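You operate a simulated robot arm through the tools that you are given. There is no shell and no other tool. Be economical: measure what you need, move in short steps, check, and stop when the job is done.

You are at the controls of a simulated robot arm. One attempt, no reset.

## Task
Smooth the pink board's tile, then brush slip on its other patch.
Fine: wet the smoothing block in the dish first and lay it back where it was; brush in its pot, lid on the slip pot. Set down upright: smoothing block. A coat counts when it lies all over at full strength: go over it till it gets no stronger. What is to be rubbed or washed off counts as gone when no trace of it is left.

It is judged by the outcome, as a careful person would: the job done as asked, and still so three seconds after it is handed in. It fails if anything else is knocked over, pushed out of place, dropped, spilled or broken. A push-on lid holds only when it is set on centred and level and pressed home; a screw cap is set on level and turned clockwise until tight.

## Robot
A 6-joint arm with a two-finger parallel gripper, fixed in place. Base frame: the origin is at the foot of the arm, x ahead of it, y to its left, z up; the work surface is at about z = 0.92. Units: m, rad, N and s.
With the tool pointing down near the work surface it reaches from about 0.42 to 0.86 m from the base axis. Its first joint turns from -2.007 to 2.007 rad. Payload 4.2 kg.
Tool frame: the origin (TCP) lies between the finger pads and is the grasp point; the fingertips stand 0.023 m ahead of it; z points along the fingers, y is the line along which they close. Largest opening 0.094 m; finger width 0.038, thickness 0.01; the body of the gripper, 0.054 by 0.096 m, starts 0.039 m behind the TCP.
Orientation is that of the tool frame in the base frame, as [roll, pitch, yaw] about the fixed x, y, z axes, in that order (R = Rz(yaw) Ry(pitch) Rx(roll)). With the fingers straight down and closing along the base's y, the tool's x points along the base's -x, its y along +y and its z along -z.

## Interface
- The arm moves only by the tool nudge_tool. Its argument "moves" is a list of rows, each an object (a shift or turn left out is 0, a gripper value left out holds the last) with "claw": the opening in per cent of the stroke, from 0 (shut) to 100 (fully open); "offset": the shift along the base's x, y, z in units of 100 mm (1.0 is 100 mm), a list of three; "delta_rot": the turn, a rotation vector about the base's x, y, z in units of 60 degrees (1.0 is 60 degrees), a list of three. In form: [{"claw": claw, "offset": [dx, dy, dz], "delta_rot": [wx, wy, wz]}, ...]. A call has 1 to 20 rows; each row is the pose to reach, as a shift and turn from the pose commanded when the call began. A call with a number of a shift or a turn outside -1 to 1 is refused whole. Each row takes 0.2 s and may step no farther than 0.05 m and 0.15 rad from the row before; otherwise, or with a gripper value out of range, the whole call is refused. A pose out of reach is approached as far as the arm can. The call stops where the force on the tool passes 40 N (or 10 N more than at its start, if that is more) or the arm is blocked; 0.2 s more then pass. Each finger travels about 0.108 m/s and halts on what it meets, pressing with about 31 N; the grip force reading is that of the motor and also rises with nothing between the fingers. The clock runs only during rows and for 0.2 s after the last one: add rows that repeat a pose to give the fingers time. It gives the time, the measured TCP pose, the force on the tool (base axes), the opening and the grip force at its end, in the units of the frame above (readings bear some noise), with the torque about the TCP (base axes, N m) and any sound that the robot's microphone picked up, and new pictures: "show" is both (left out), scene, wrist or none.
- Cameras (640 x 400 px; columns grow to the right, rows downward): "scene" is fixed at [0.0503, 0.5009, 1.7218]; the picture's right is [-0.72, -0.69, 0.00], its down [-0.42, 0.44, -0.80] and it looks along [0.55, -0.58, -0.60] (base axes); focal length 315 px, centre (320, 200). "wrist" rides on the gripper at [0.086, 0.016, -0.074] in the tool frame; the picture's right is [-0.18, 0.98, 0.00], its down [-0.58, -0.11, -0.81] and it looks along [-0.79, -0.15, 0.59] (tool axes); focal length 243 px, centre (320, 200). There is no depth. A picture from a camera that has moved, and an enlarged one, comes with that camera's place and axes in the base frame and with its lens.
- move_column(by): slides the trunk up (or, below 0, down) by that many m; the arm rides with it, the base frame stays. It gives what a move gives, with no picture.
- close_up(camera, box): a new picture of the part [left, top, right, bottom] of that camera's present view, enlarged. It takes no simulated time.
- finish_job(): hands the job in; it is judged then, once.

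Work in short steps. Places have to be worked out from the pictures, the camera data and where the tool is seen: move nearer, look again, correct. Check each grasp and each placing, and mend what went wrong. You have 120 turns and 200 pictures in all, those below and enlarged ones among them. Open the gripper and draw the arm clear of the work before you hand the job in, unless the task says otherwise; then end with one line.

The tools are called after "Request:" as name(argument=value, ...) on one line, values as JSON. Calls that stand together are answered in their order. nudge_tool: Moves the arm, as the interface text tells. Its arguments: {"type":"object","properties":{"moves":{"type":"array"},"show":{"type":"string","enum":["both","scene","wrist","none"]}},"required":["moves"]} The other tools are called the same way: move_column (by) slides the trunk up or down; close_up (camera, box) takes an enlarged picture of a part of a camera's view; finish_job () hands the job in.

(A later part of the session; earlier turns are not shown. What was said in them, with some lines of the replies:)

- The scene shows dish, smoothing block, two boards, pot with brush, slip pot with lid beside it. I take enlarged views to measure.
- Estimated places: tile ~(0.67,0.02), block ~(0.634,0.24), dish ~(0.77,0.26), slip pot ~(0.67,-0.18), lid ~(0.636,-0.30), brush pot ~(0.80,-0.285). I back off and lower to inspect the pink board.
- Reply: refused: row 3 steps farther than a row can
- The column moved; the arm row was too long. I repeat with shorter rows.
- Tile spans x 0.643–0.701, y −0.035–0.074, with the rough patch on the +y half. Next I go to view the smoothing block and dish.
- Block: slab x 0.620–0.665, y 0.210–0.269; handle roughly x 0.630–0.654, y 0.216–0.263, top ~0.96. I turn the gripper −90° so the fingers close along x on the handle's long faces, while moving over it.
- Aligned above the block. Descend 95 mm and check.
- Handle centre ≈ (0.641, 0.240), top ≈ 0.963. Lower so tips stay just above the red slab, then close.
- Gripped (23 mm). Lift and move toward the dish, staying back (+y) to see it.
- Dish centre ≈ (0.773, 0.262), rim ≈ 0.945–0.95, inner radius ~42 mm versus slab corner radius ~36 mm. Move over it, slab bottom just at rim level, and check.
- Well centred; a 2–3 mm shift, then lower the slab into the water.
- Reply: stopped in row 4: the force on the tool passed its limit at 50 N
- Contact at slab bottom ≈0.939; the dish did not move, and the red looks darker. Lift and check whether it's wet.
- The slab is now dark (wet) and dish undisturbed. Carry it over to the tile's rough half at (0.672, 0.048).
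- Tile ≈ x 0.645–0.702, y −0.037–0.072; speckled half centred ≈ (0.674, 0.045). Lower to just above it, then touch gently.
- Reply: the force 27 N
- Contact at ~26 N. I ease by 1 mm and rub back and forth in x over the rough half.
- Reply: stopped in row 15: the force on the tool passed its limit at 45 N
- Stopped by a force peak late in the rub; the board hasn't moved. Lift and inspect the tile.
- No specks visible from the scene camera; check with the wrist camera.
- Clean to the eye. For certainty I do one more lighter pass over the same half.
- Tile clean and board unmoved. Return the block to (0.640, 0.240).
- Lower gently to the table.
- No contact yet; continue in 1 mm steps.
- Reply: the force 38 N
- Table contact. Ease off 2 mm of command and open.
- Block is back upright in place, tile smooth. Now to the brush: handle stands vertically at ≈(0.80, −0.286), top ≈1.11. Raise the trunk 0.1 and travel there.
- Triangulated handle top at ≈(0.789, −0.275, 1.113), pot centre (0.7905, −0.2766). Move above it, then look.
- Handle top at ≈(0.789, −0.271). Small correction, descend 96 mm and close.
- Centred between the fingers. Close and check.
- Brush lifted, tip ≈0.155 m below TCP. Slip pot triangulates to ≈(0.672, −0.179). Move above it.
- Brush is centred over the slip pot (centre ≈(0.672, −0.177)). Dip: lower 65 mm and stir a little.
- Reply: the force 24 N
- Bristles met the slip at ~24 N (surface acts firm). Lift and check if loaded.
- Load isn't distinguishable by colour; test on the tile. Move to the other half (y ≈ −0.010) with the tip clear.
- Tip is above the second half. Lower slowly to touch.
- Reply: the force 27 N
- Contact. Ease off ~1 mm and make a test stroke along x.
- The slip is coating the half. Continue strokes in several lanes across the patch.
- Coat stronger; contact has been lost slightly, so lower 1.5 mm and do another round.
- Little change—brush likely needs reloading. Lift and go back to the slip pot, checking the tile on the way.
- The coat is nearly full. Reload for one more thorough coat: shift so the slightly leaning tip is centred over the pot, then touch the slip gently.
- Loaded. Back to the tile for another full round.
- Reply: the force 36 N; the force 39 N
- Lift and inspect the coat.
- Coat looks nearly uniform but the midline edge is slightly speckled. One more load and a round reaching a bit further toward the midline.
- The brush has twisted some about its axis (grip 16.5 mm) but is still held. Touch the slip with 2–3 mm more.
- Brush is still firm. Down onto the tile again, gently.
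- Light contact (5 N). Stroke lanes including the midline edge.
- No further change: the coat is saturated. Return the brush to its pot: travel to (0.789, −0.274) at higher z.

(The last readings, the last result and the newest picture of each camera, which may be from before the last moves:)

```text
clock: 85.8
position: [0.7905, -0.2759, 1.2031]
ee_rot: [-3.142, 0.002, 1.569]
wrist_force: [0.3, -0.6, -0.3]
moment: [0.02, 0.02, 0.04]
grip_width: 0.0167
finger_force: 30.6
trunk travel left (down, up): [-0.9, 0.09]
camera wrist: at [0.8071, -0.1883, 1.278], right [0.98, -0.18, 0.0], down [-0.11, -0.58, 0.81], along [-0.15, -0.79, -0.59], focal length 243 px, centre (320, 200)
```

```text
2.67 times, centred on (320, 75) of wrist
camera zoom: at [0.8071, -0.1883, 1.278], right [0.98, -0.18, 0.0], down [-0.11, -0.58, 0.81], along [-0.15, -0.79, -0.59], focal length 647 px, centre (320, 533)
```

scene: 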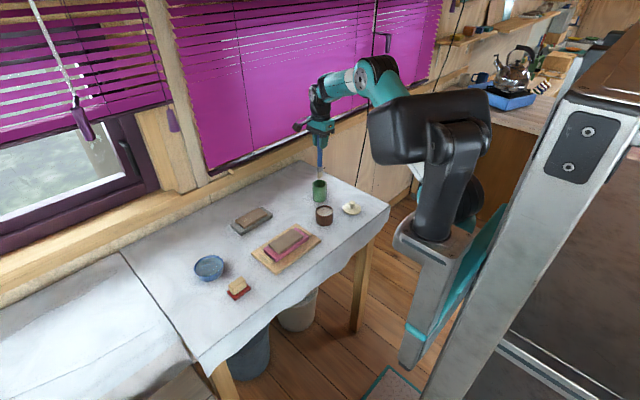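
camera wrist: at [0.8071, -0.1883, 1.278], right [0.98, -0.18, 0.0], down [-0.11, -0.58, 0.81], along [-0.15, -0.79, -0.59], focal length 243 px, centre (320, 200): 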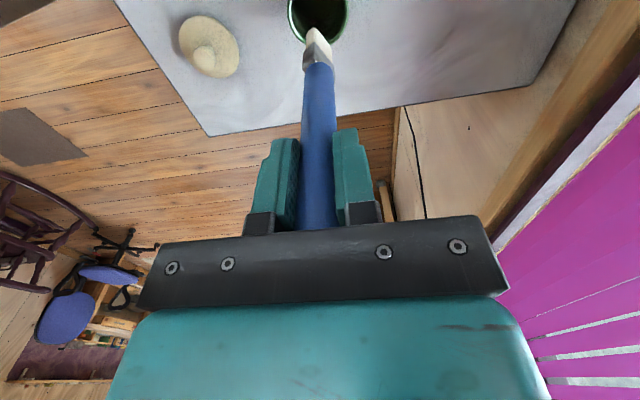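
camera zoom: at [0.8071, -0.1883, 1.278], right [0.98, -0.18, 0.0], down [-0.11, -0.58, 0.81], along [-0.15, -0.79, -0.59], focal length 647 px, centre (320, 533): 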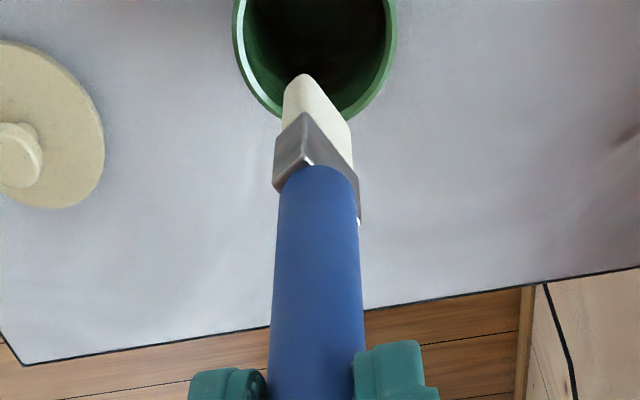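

Tip is centred over the pot. Lower in.

Request:
nudge_tool(moves=[{"offset": [0, 0, -0.3]}, {"offset": [0, 0, -0.6]}, {"offset": [0, 0, -0.9]}, {"offset": [0, 0, -1.0]}], show="none")

Request:
nudge_tool(moves=[{"offset": [0, 0, -0.15]}, {"offset": [0, 0, -0.22]}, {"offset": [0, 0, -0.25]}, {"offset": [0, 0, -0.27]}], show="none")

Request:
close_up(camera="scene", box=[270, 110, 366, 210])

```text
clock: 86.8
position: [0.7922, -0.2743, 1.1036]
ee_rot: [-3.141, 0.0, 1.57]
wrist_force: [0.1, 0.0, 0.1]
moment: [0.0, -0.02, 0.0]
grip_width: 0.0163
finger_force: 30.6
trunk travel left (down, up): [-0.9, 0.09]
```

```text
clock: 87.8
position: [0.7917, -0.2747, 1.0767]
ee_rot: [3.14, 0.002, 1.57]
wrist_force: [0.1, -0.5, -0.5]
moment: [0.0, -0.02, -0.02]
grip_width: 0.0167
finger_force: 30.7
trunk travel left (down, up): [-0.9, 0.09]
```

```text
4.00 times, centred on (318, 160) of scene
camera zoom: at [0.0503, 0.5009, 1.7218], right [-0.72, -0.69, 0.0], down [-0.42, 0.44, -0.8], along [0.55, -0.58, -0.6], focal length 1261 px, centre (328, 360)
```

zoom: 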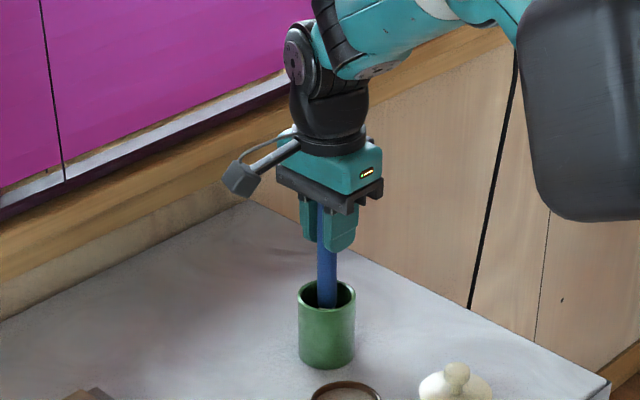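

In the pot, not yet on the bottom. A few mm more.

Request:
nudge_tool(moves=[{"offset": [0, 0, -0.015]}, {"offset": [0, 0, -0.03]}, {"offset": [0, 0, -0.03]}], show="none")

```text
clock: 88.7
position: [0.79, -0.2752, 1.0766]
ee_rot: [3.138, 0.002, 1.571]
wrist_force: [-2.0, 0.8, 11.0]
moment: [0.12, 0.14, -0.02]
grip_width: 0.0167
finger_force: 31.1
trunk travel left (down, up): [-0.9, 0.09]
```

Bottom contact. Ease off, open, rise straight up.

Request:
nudge_tool(moves=[{"offset": [0, 0, 0.01]}, {"offset": [0, 0, 0.01], "claw": 40}, {"offset": [0, 0, 0.01], "claw": 80}, {"offset": [0, 0, 0.01], "claw": 90}, {"offset": [0, 0, 0.01], "claw": 90}, {"offset": [0, 0, 0.3], "claw": 90}, {"offset": [0, 0, 0.7]}, {"offset": [0, 0, 1.0]}], show="both")

```text
clock: 90.5
position: [0.792, -0.2747, 1.1745]
ee_rot: [3.14, 0.0, 1.572]
wrist_force: [-0.3, -0.3, -0.7]
moment: [-0.02, 0.03, 0.03]
grip_width: 0.0847
finger_force: 0.1
trunk travel left (down, up): [-0.9, 0.09]
camera wrist: at [0.808, -0.1885, 1.2481], right [0.98, -0.18, 0.0], down [-0.11, -0.58, 0.81], along [-0.15, -0.79, -0.59], focal length 243 px, centre (320, 200)
```

scene: 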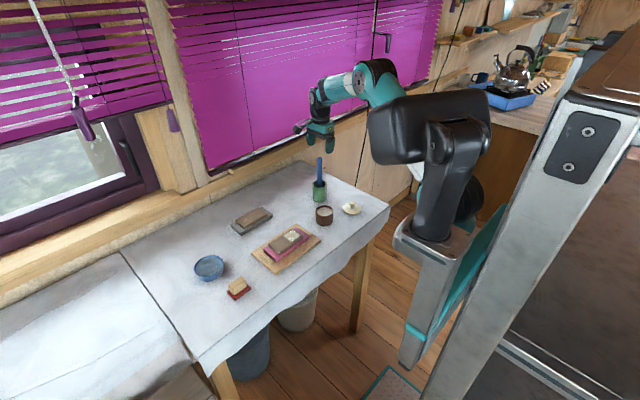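
wrist: 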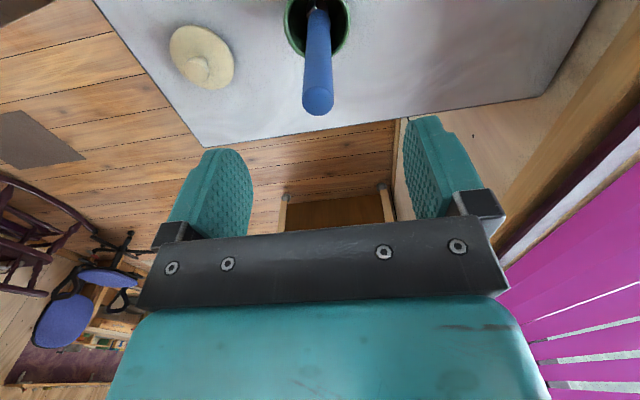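

Brush is home. Lid triangulates to ≈(0.640, −0.303), knob top ≈0.96. Move back and over to view it.

Request:
nudge_tool(moves=[{"offset": [-0.35, 0.1, 0]}, {"offset": [-0.75, 0.2, 0]}, {"offset": [-1.0, 0.2, 0]}], show="none")

Request:
nudge_tool(moves=[{"offset": [-0.35, 0, -0.2]}, {"offset": [-0.52, 0, -0.55]}, {"offset": [-0.52, 0, -0.7]}, {"offset": [-0.52, 0, -0.7]}], show="wrist")

Request:
close_up(camera="wrist", box=[220, 40, 420, 190])

Request:
close_up(camera="scene", box=[300, 180, 380, 240])

```text
clock: 91.2
position: [0.6899, -0.2547, 1.1742]
ee_rot: [3.141, 0.001, 1.572]
wrist_force: [1.0, 0.1, -0.2]
moment: [0.0, 0.01, 0.02]
grip_width: 0.0844
finger_force: 0.1
trunk travel left (down, up): [-0.9, 0.09]
```

```text
clock: 92.2
position: [0.6386, -0.2529, 1.1029]
ee_rot: [-3.14, 0.002, 1.572]
wrist_force: [0.7, 1.3, -0.9]
moment: [0.0, 0.02, 0.01]
grip_width: 0.0845
finger_force: 0.0
trunk travel left (down, up): [-0.9, 0.09]
camera wrist: at [0.655, -0.1673, 1.1779], right [0.98, -0.18, 0.0], down [-0.11, -0.58, 0.81], along [-0.15, -0.79, -0.59], focal length 243 px, centre (320, 200)
```

wrist: 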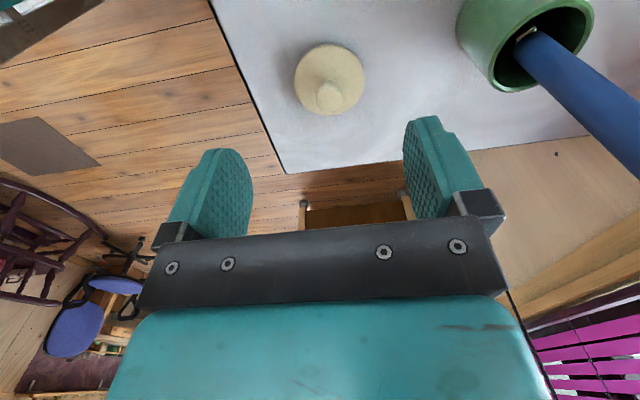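

```text
2.67 times, centred on (320, 115) of wrist
camera zoom: at [0.655, -0.1673, 1.1779], right [0.98, -0.18, 0.0], down [-0.11, -0.58, 0.81], along [-0.15, -0.79, -0.59], focal length 647 px, centre (320, 427)
```

zoom: 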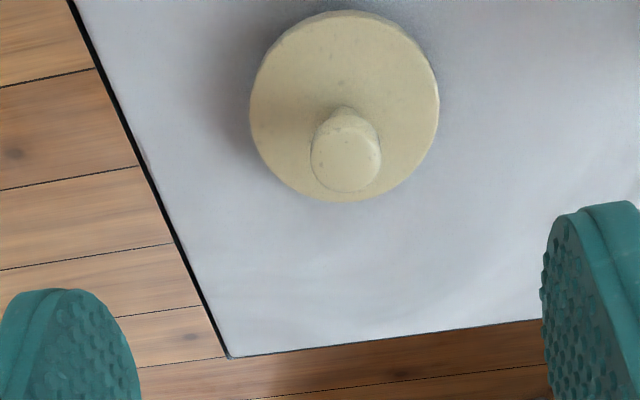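

```text
6.67 times, centred on (340, 210) of scene
camera zoom: at [0.0503, 0.5009, 1.7218], right [-0.72, -0.69, 0.0], down [-0.42, 0.44, -0.8], along [0.55, -0.58, -0.6], focal length 2102 px, centre (187, 133)
```

zoom: 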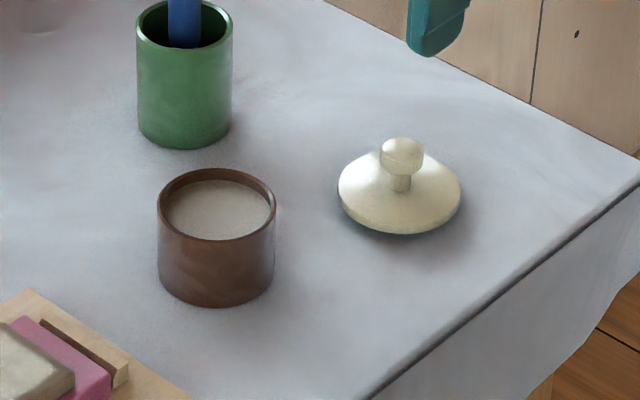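

Lid centre ≈(0.6405, −0.296), knob centre z ≈0.958. Move above and lower partly.

Request:
nudge_tool(moves=[{"offset": [0.02, -0.43, 0], "claw": 75}, {"offset": [0.02, -0.43, -0.4]}, {"offset": [0.02, -0.43, -0.8]}, {"offset": [0.02, -0.43, -1.0]}, {"offset": [0.02, -0.43, -1.0]}], show="wrist")

Request:
close_up(camera="scene", box=[300, 150, 396, 230])

```text
clock: 93.5
position: [0.642, -0.2974, 1.0034]
ee_rot: [3.14, 0.0, 1.572]
wrist_force: [-0.2, -0.3, -1.1]
moment: [-0.02, -0.03, -0.02]
grip_width: 0.0702
finger_force: 0.0
trunk travel left (down, up): [-0.9, 0.09]
camera wrist: at [0.6573, -0.2106, 1.0781], right [0.98, -0.18, 0.0], down [-0.11, -0.58, 0.81], along [-0.15, -0.79, -0.59], focal length 243 px, centre (320, 200)
```

wrist: 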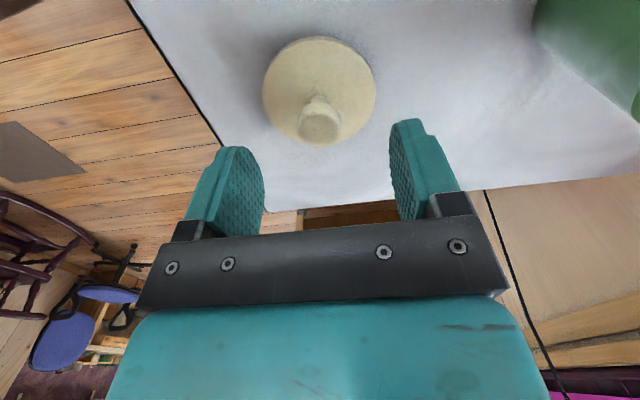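

```text
5.00 times, centred on (348, 190) of scene
camera zoom: at [0.0503, 0.5009, 1.7218], right [-0.72, -0.69, 0.0], down [-0.42, 0.44, -0.8], along [0.55, -0.58, -0.6], focal length 1576 px, centre (180, 250)
```

zoom: 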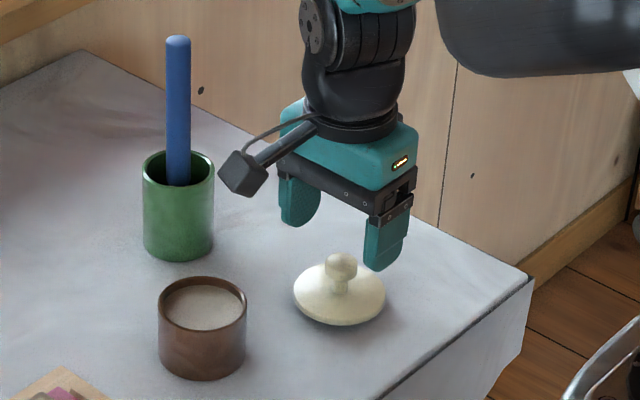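

Knob slightly toward +y (4 mm). Correct and descend to TCP ≈0.965.

Request:
nudge_tool(moves=[{"offset": [-0.005, 0.04, -0.2]}, {"offset": [-0.005, 0.04, -0.35]}, {"offset": [-0.005, 0.04, -0.385]}, {"offset": [-0.005, 0.04, -0.385]}], show="wrist")

Request:
close_up(camera="scene", box=[310, 170, 390, 230])

```text
clock: 94.5
position: [0.6407, -0.2937, 0.9656]
ee_rot: [-3.141, 0.002, 1.572]
wrist_force: [0.3, 0.0, -0.4]
moment: [0.02, -0.02, 0.0]
grip_width: 0.0704
finger_force: 0.1
trunk travel left (down, up): [-0.9, 0.09]
camera wrist: at [0.657, -0.2068, 1.0397], right [0.98, -0.18, 0.0], down [-0.11, -0.58, 0.81], along [-0.15, -0.79, -0.59], focal length 243 px, centre (320, 200)
```

wrist: 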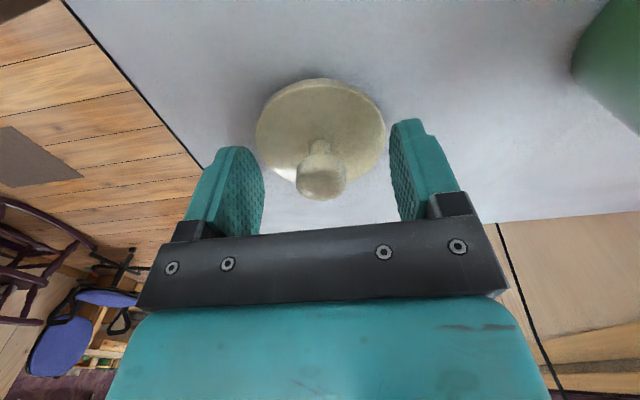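

```text
6.67 times, centred on (350, 200) of scene
camera zoom: at [0.0503, 0.5009, 1.7218], right [-0.72, -0.69, 0.0], down [-0.42, 0.44, -0.8], along [0.55, -0.58, -0.6], focal length 2102 px, centre (120, 200)
```

zoom: 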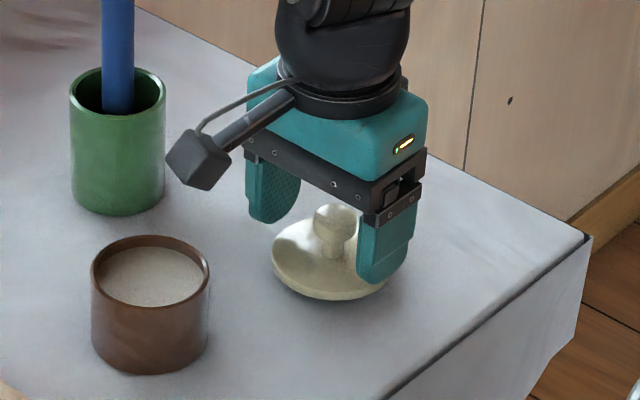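

Knob is exactly at the grasp point. Close.

Request:
nudge_tool(moves=[{"claw": 40}, {"claw": 10}, {"claw": 0}, {"claw": 0}], show="none")

Request:
nudge_tool(moves=[{"offset": [0, 0, 0.2]}, {"offset": [0, 0, 0.5]}, {"offset": [0, 0, 0.8]}, {"offset": [0, 0, 1.0]}, {"offset": [0, 0, 1.0]}], show="wrist")

Request:
close_up(camera="scene", box=[300, 140, 396, 230])

```text
clock: 95.5
position: [0.6403, -0.2929, 0.9652]
ee_rot: [-3.141, 0.002, 1.569]
wrist_force: [0.5, 0.8, -0.2]
moment: [0.0, 0.02, 0.01]
grip_width: 0.0247
finger_force: 30.6
trunk travel left (down, up): [-0.9, 0.09]
```

```text
clock: 96.7
position: [0.6401, -0.2953, 1.0652]
ee_rot: [-3.14, 0.001, 1.571]
wrist_force: [-0.4, 0.4, -0.4]
moment: [-0.02, 0.03, 0.02]
grip_width: 0.0247
finger_force: 30.9
trunk travel left (down, up): [-0.9, 0.09]
camera wrist: at [0.6567, -0.2074, 1.14], right [0.98, -0.18, 0.0], down [-0.11, -0.58, 0.81], along [-0.15, -0.79, -0.59], focal length 243 px, centre (320, 200)
```

wrist: 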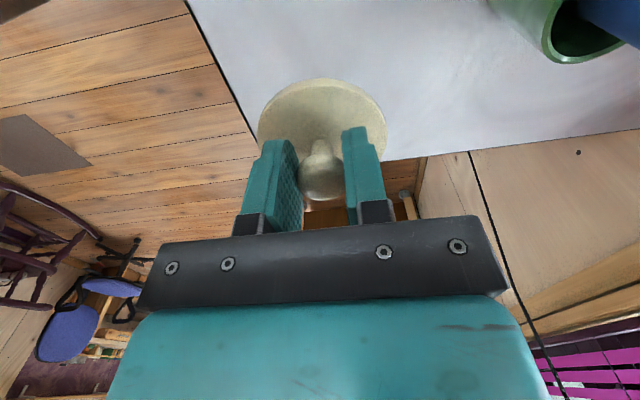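

```text
4.44 times, centred on (348, 185) of scene
camera zoom: at [0.0503, 0.5009, 1.7218], right [-0.72, -0.69, 0.0], down [-0.42, 0.44, -0.8], along [0.55, -0.58, -0.6], focal length 1401 px, centre (196, 267)
```

zoom: 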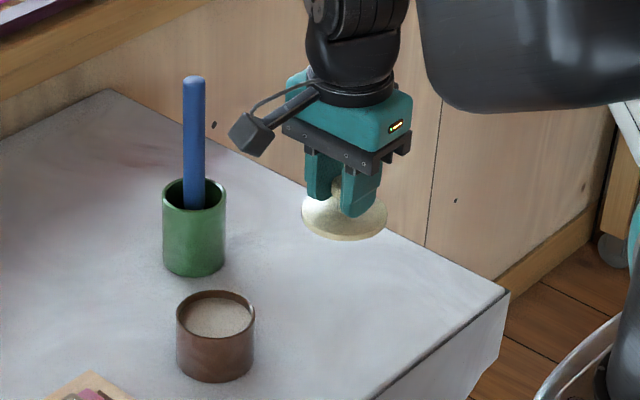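

Lid is held level. Rise and stand off in +y so that the wrist camera sees the pot rim above the lid, to measure its centre.

Request:
nudge_tool(moves=[{"offset": [0.1, 0, 0.4]}, {"offset": [0.25, 0.2, 0.8]}, {"offset": [0.37, 0.5, 1.0]}, {"offset": [0.37, 0.9, 1.0]}], show="none")

Request:
nudge_tool(moves=[{"offset": [0, 0.3, 0.2]}, {"offset": [0, 0.55, 0.35]}, {"offset": [0, 0.55, 0.35]}], show="wrist")

Request:
close_up(camera="wrist", box=[260, 0, 380, 90])

```text
clock: 97.7
position: [0.6773, -0.202, 1.1657]
ee_rot: [3.141, 0.0, 1.57]
wrist_force: [0.8, -0.2, -0.6]
moment: [0.07, 0.0, 0.01]
grip_width: 0.0245
finger_force: 30.8
trunk travel left (down, up): [-0.9, 0.09]
```

```text
clock: 98.5
position: [0.6762, -0.1479, 1.2012]
ee_rot: [3.141, 0.002, 1.569]
wrist_force: [-0.5, 0.4, 0.0]
moment: [-0.03, -0.02, 0.03]
grip_width: 0.0246
finger_force: 31.0
trunk travel left (down, up): [-0.9, 0.09]
camera wrist: at [0.6927, -0.0614, 1.2742], right [0.98, -0.18, 0.0], down [-0.11, -0.58, 0.81], along [-0.15, -0.79, -0.59], focal length 243 px, centre (320, 200)
```

wrist: 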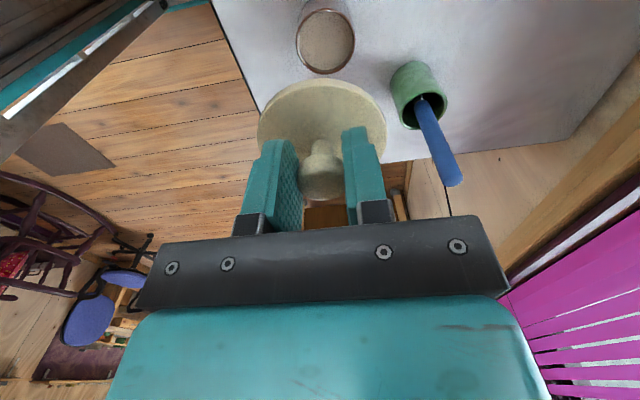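

```text
4.44 times, centred on (320, 45) of wrist
camera zoom: at [0.6927, -0.0614, 1.2742], right [0.98, -0.18, 0.0], down [-0.11, -0.58, 0.81], along [-0.15, -0.79, -0.59], focal length 1078 px, centre (320, 889)
```

zoom: 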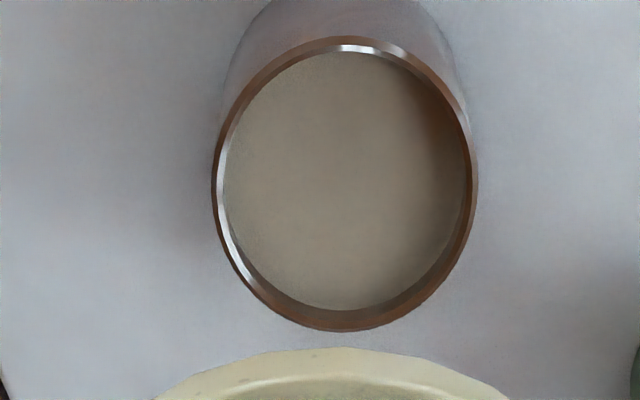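

Pot rim centre ≈(0.6775, −0.174) (circle consistent, diameter 66 mm). Now measure where the lid sits relative to the tool.

Request:
close_up(camera="wrist", box=[240, 70, 400, 210])

Request:
close_up(camera="scene", box=[280, 130, 360, 230])

```text
2.86 times, centred on (320, 140) of wrist
camera zoom: at [0.6927, -0.0614, 1.2742], right [0.98, -0.18, 0.0], down [-0.11, -0.58, 0.81], along [-0.15, -0.79, -0.59], focal length 693 px, centre (320, 371)
```

zoom: 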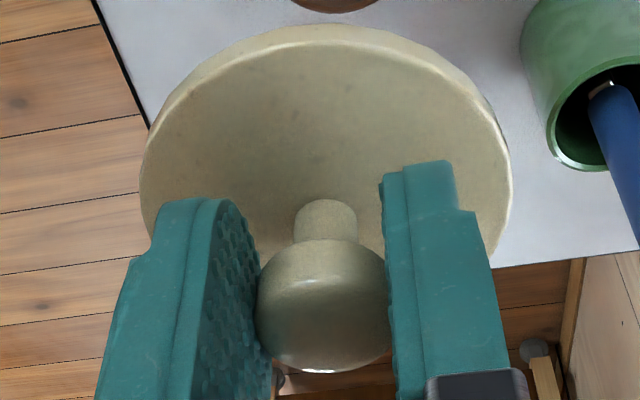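

```text
4.00 times, centred on (320, 180) of scene
camera zoom: at [0.0503, 0.5009, 1.7218], right [-0.72, -0.69, 0.0], down [-0.42, 0.44, -0.8], along [0.55, -0.58, -0.6], focal length 1261 px, centre (320, 280)
```

zoom: 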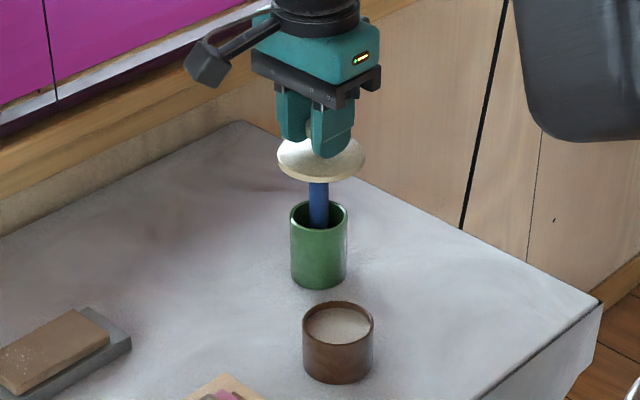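

Fits give the lid centre ≈6 mm toward −y of the TCP. So target TCP ≈ (0.6775, −0.1695). Descend to leave ~2 cm over the rim and check.

Request:
nudge_tool(moves=[{"offset": [0.01, -0.22, -0.3]}, {"offset": [0.01, -0.22, -0.7]}, {"offset": [0.01, -0.22, -1.0]}], show="none")

Request:
nudge_tool(moves=[{"offset": [0, 0, -0.3]}, {"offset": [0, 0, -0.65]}, {"offset": [0, 0, -0.65]}], show="wrist")

Request:
close_up(camera="wrist", box=[240, 30, 400, 170])

Request:
close_up(camera="scene", box=[290, 180, 354, 230])

```text
clock: 99.2
position: [0.679, -0.1706, 1.0996]
ee_rot: [3.139, 0.001, 1.572]
wrist_force: [0.3, -1.4, -1.1]
moment: [0.04, -0.01, 0.02]
grip_width: 0.0246
finger_force: 31.0
trunk travel left (down, up): [-0.9, 0.09]
```

```text
clock: 100.0
position: [0.6776, -0.1714, 1.0355]
ee_rot: [3.14, 0.002, 1.571]
wrist_force: [-0.2, 0.3, -0.2]
moment: [0.0, 0.05, 0.01]
grip_width: 0.0246
finger_force: 30.5
trunk travel left (down, up): [-0.9, 0.09]
camera wrist: at [0.6942, -0.0839, 1.1092], right [0.98, -0.18, 0.0], down [-0.11, -0.58, 0.81], along [-0.15, -0.79, -0.59], focal length 243 px, centre (320, 200)
```

wrist: 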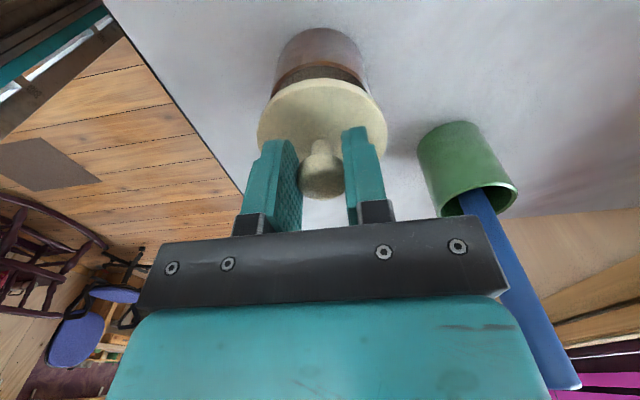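

```text
2.86 times, centred on (320, 100) of wrist
camera zoom: at [0.6942, -0.0839, 1.1092], right [0.98, -0.18, 0.0], down [-0.11, -0.58, 0.81], along [-0.15, -0.79, -0.59], focal length 693 px, centre (320, 486)
```

zoom: 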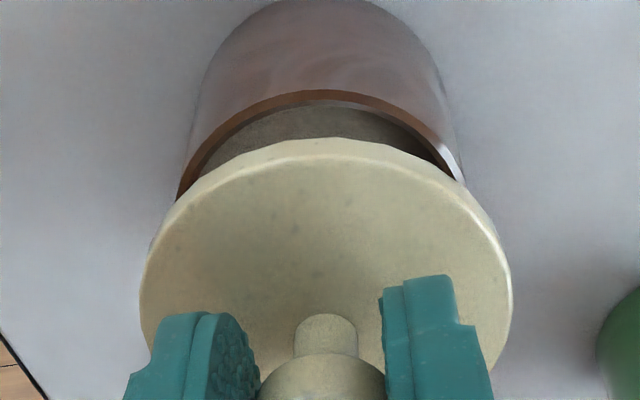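

```text
8.00 times, centred on (322, 205) of scene
camera zoom: at [0.0503, 0.5009, 1.7218], right [-0.72, -0.69, 0.0], down [-0.42, 0.44, -0.8], along [0.55, -0.58, -0.6], focal length 2522 px, centre (304, 160)
```

zoom: 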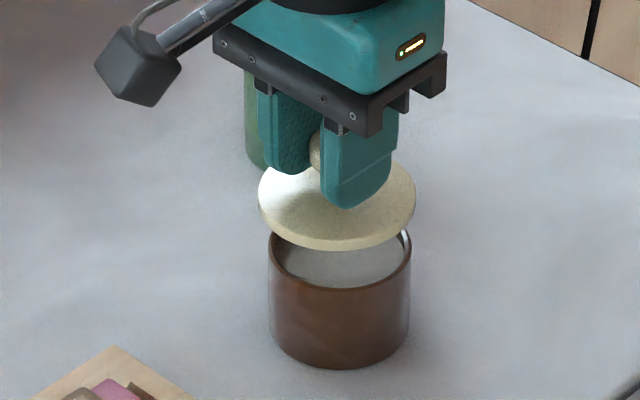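

Refit with rim z≈0.965 (from wall height): pot centre ≈(0.677, −0.180), lid centre ≈(0.677, −0.177). Shift −3 mm in y and descend to just above the rim.

Request:
nudge_tool(moves=[{"offset": [-0.005, -0.025, -0.1]}, {"offset": [-0.005, -0.025, -0.19]}, {"offset": [-0.005, -0.025, -0.21]}, {"offset": [-0.005, -0.025, -0.21]}], show="none")

Request:
close_up(camera="wrist", box=[240, 30, 400, 170])

Request:
close_up(camera="scene", box=[290, 180, 354, 230])

```text
clock: 101.0
position: [0.6784, -0.175, 1.014]
ee_rot: [3.142, 0.002, 1.569]
wrist_force: [-0.6, 0.6, -0.1]
moment: [-0.02, 0.0, 0.02]
grip_width: 0.0244
finger_force: 31.1
trunk travel left (down, up): [-0.9, 0.09]
```

```text
2.86 times, centred on (320, 100) of wrist
camera zoom: at [0.6942, -0.0865, 1.0884], right [0.98, -0.18, 0.0], down [-0.11, -0.58, 0.81], along [-0.15, -0.79, -0.59], focal length 693 px, centre (320, 486)
```

zoom: 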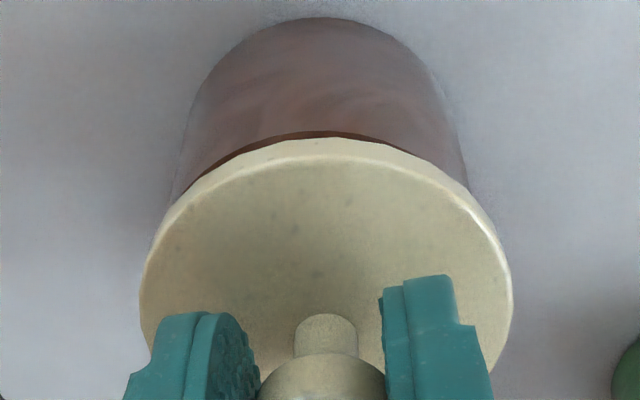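

```text
8.00 times, centred on (322, 205) of scene
camera zoom: at [0.0503, 0.5009, 1.7218], right [-0.72, -0.69, 0.0], down [-0.42, 0.44, -0.8], along [0.55, -0.58, -0.6], focal length 2522 px, centre (304, 160)
```

zoom: 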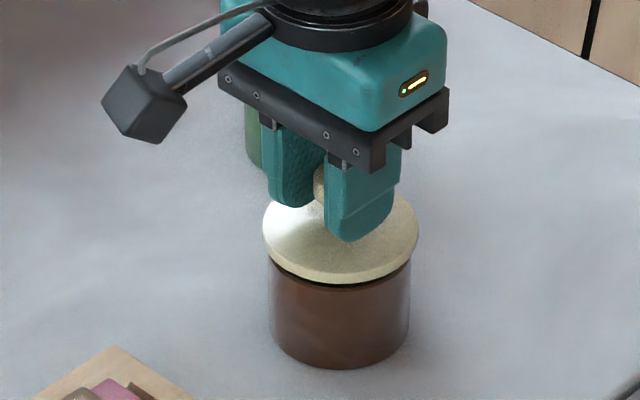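

Lid and pot outlines coincide to ~1–2 mm. Apply a 1 mm trim and lower to contact.

Request:
nudge_tool(moves=[{"offset": [-0.01, 0.013, -0.02]}, {"offset": [-0.01, 0.013, -0.03]}, {"offset": [-0.01, 0.013, -0.04]}, {"offset": [-0.01, 0.013, -0.05]}], show="none")

Request:
close_up(camera="scene", box=[290, 180, 354, 230])

Request:
close_up(camera="wrist", box=[240, 30, 400, 170])

```text
clock: 102.0
position: [0.6772, -0.1721, 1.0092]
ee_rot: [3.14, 0.002, 1.571]
wrist_force: [-0.2, -1.1, -1.4]
moment: [0.03, -0.02, -0.04]
grip_width: 0.0247
finger_force: 31.1
trunk travel left (down, up): [-0.9, 0.09]
```

```text
8.00 times, centred on (322, 205) of scene
camera zoom: at [0.0503, 0.5009, 1.7218], right [-0.72, -0.69, 0.0], down [-0.42, 0.44, -0.8], along [0.55, -0.58, -0.6], focal length 2522 px, centre (304, 160)
```

zoom: 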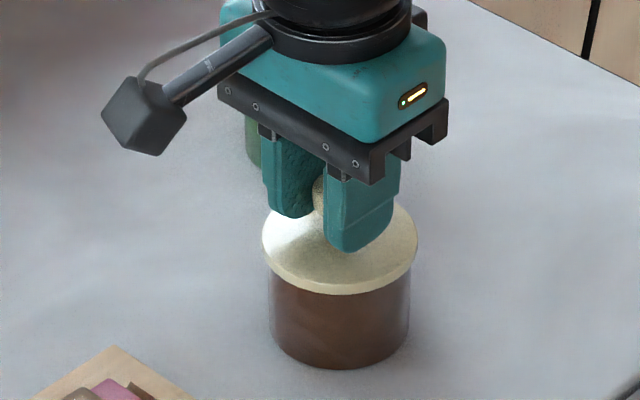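

```text
2.86 times, centred on (320, 100) of wrist
camera zoom: at [0.6932, -0.085, 1.0834], right [0.98, -0.18, 0.0], down [-0.11, -0.58, 0.81], along [-0.15, -0.79, -0.59], focal length 693 px, centre (320, 486)
```

zoom: 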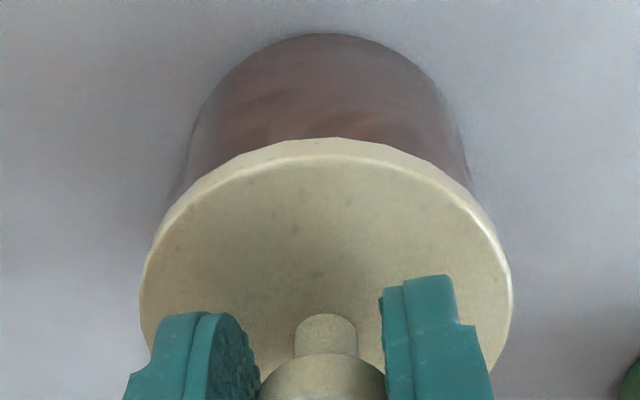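

Centred within ~1 mm. Continue down 1 mm at a time until contact.

Request:
nudge_tool(moves=[{"offset": [0, 0, -0.01]}, {"offset": [0, 0, -0.02]}, {"offset": [0, 0, -0.03]}, {"offset": [0, 0, -0.03]}], show="none")

```text
clock: 103.0
position: [0.6772, -0.1716, 1.0094]
ee_rot: [3.135, 0.002, 1.572]
wrist_force: [-0.8, -2.8, 33.3]
moment: [-0.26, 0.22, -0.02]
grip_width: 0.0246
finger_force: 30.4
trunk travel left (down, up): [-0.9, 0.09]
heard: snap
```

Heard a snap. Check the lid closely for level.

Request:
close_up(camera="scene", box=[298, 190, 346, 230])

Request:
close_up(camera="wrist", box=[240, 30, 400, 170])

```text
10.00 times, centred on (322, 210) of scene
camera zoom: at [0.0503, 0.5009, 1.7218], right [-0.72, -0.69, 0.0], down [-0.42, 0.44, -0.8], along [0.55, -0.58, -0.6], focal length 3152 px, centre (300, 100)
```

zoom: 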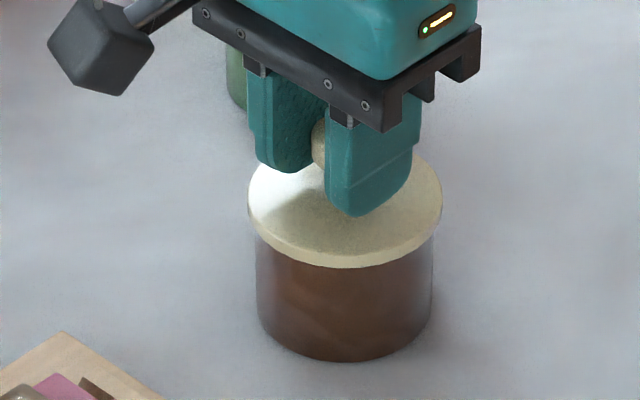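

```text
2.86 times, centred on (320, 100) of wrist
camera zoom: at [0.6931, -0.0854, 1.0829], right [0.98, -0.18, 0.01], down [-0.11, -0.58, 0.81], along [-0.15, -0.79, -0.59], focal length 693 px, centre (320, 486)
```

zoom: 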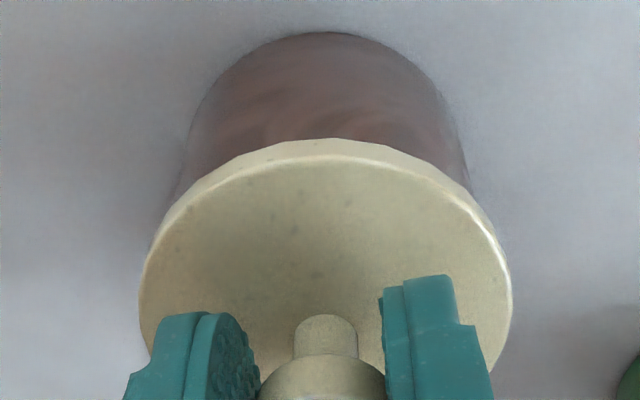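

Seated and level. Ease off the force, open, and rise.

Request:
nudge_tool(moves=[{"offset": [0, 0, 0.015]}, {"offset": [0, 0, 0.02], "claw": 30}, {"offset": [0, 0, 0.02], "claw": 60}, {"offset": [0, 0, 0.02], "claw": 75}, {"offset": [0, 0, 0.02], "claw": 75}, {"offset": [0, 0, 0.3]}, {"offset": [0, 0, 0.7]}, {"offset": [0, 0, 1.0]}], show="wrist")

Request:
close_up(camera="scene", box=[290, 170, 370, 230])

```text
clock: 104.8
position: [0.6773, -0.1707, 1.1056]
ee_rot: [-3.142, 0.002, 1.57]
wrist_force: [0.0, 0.4, -0.9]
moment: [0.0, 0.0, 0.05]
grip_width: 0.0703
finger_force: 0.2
trunk travel left (down, up): [-0.9, 0.09]
camera wrist: at [0.6939, -0.0837, 1.18], right [0.98, -0.18, 0.0], down [-0.11, -0.58, 0.81], along [-0.15, -0.79, -0.59], focal length 243 px, centre (320, 200)
```

wrist: 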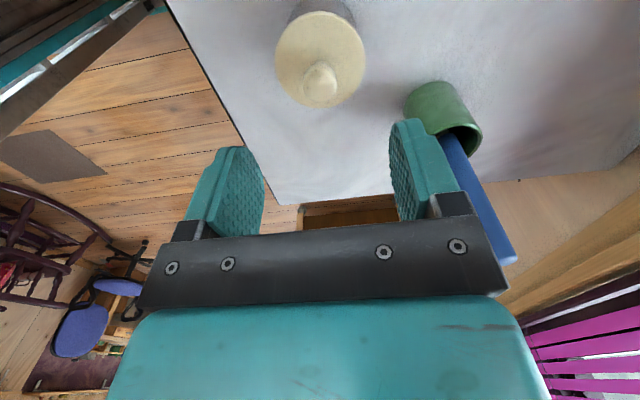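

```text
6.67 times, centred on (330, 200) of scene
camera zoom: at [0.0503, 0.5009, 1.7218], right [-0.72, -0.69, 0.0], down [-0.42, 0.44, -0.8], along [0.55, -0.58, -0.6], focal length 2102 px, centre (253, 200)
```

zoom: 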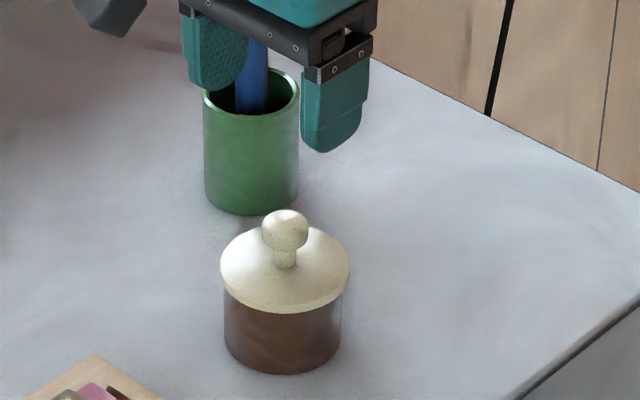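

Lid is on level and centred. Draw the arm clear and check the whole bench, including the tile, before handing in.

Request:
nudge_tool(moves=[{"offset": [-0.3, 0, 0.3]}, {"offset": [-0.6, 0, 0.6]}, {"offset": [-0.9, 0, 0.9]}, {"offset": [-1.0, 0, 1.0]}, {"offset": [-1.0, 0, 1.0]}], show="both")

Request:
close_up(camera="scene", box=[180, 180, 340, 310])

Request:
close_up(camera="scene", box=[264, 222, 308, 252])

```text
clock: 106.0
position: [0.576, -0.171, 1.2069]
ee_rot: [3.141, 0.002, 1.571]
wrist_force: [-0.3, 0.4, 0.6]
moment: [-0.02, 0.01, 0.01]
grip_width: 0.0703
finger_force: 0.0
trunk travel left (down, up): [-0.9, 0.09]
camera wrist: at [0.5933, -0.0847, 1.2807], right [0.98, -0.18, 0.0], down [-0.11, -0.58, 0.81], along [-0.15, -0.79, -0.59], focal length 243 px, centre (320, 200)
```

scene: 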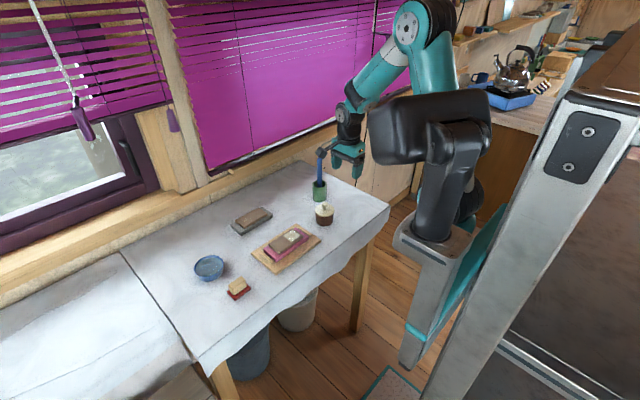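
wrist: 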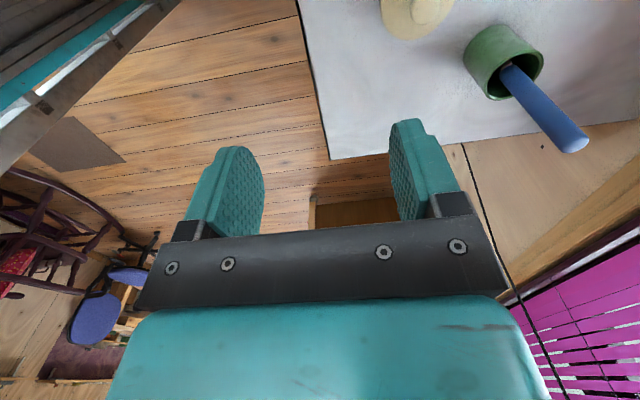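

```text
3.08 times, centred on (260, 245) of scene
camera zoom: at [0.0503, 0.5009, 1.7218], right [-0.72, -0.69, 0.0], down [-0.42, 0.44, -0.8], along [0.55, -0.58, -0.6], focal length 970 px, centre (505, 62)
```

zoom: 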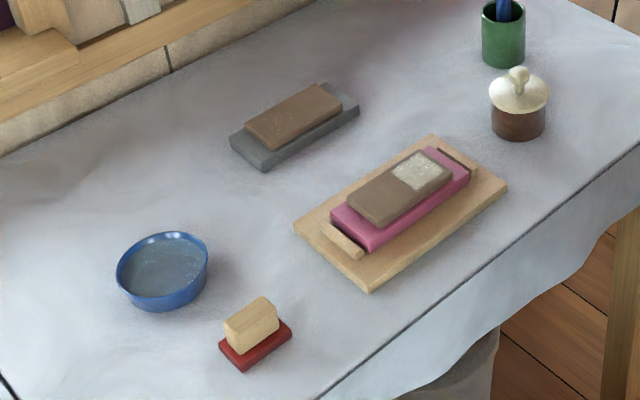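

```text
13.33 times, centred on (286, 237) of scene
camera zoom: at [0.0503, 0.5009, 1.7218], right [-0.72, -0.69, 0.0], down [-0.42, 0.44, -0.8], along [0.55, -0.58, -0.6], focal length 4203 px, centre (773, -293)
```

zoom: 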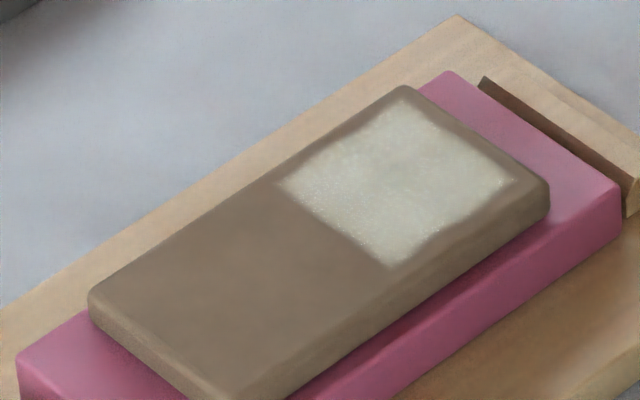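

All is in order: smooth half clean, slip coat even, block, brush and lid in place, arm clear with an open gripper. Hand in.

Request:
finish_job()

```text
The job is handed in.
```

The pink board's tile is smoothed with no specks left, and its other patch has a full slip coat that a further loaded pass did not change. The wetted smoothing block is upright where it was, the brush is in its pot, and the lid is pressed home on the slip pot.
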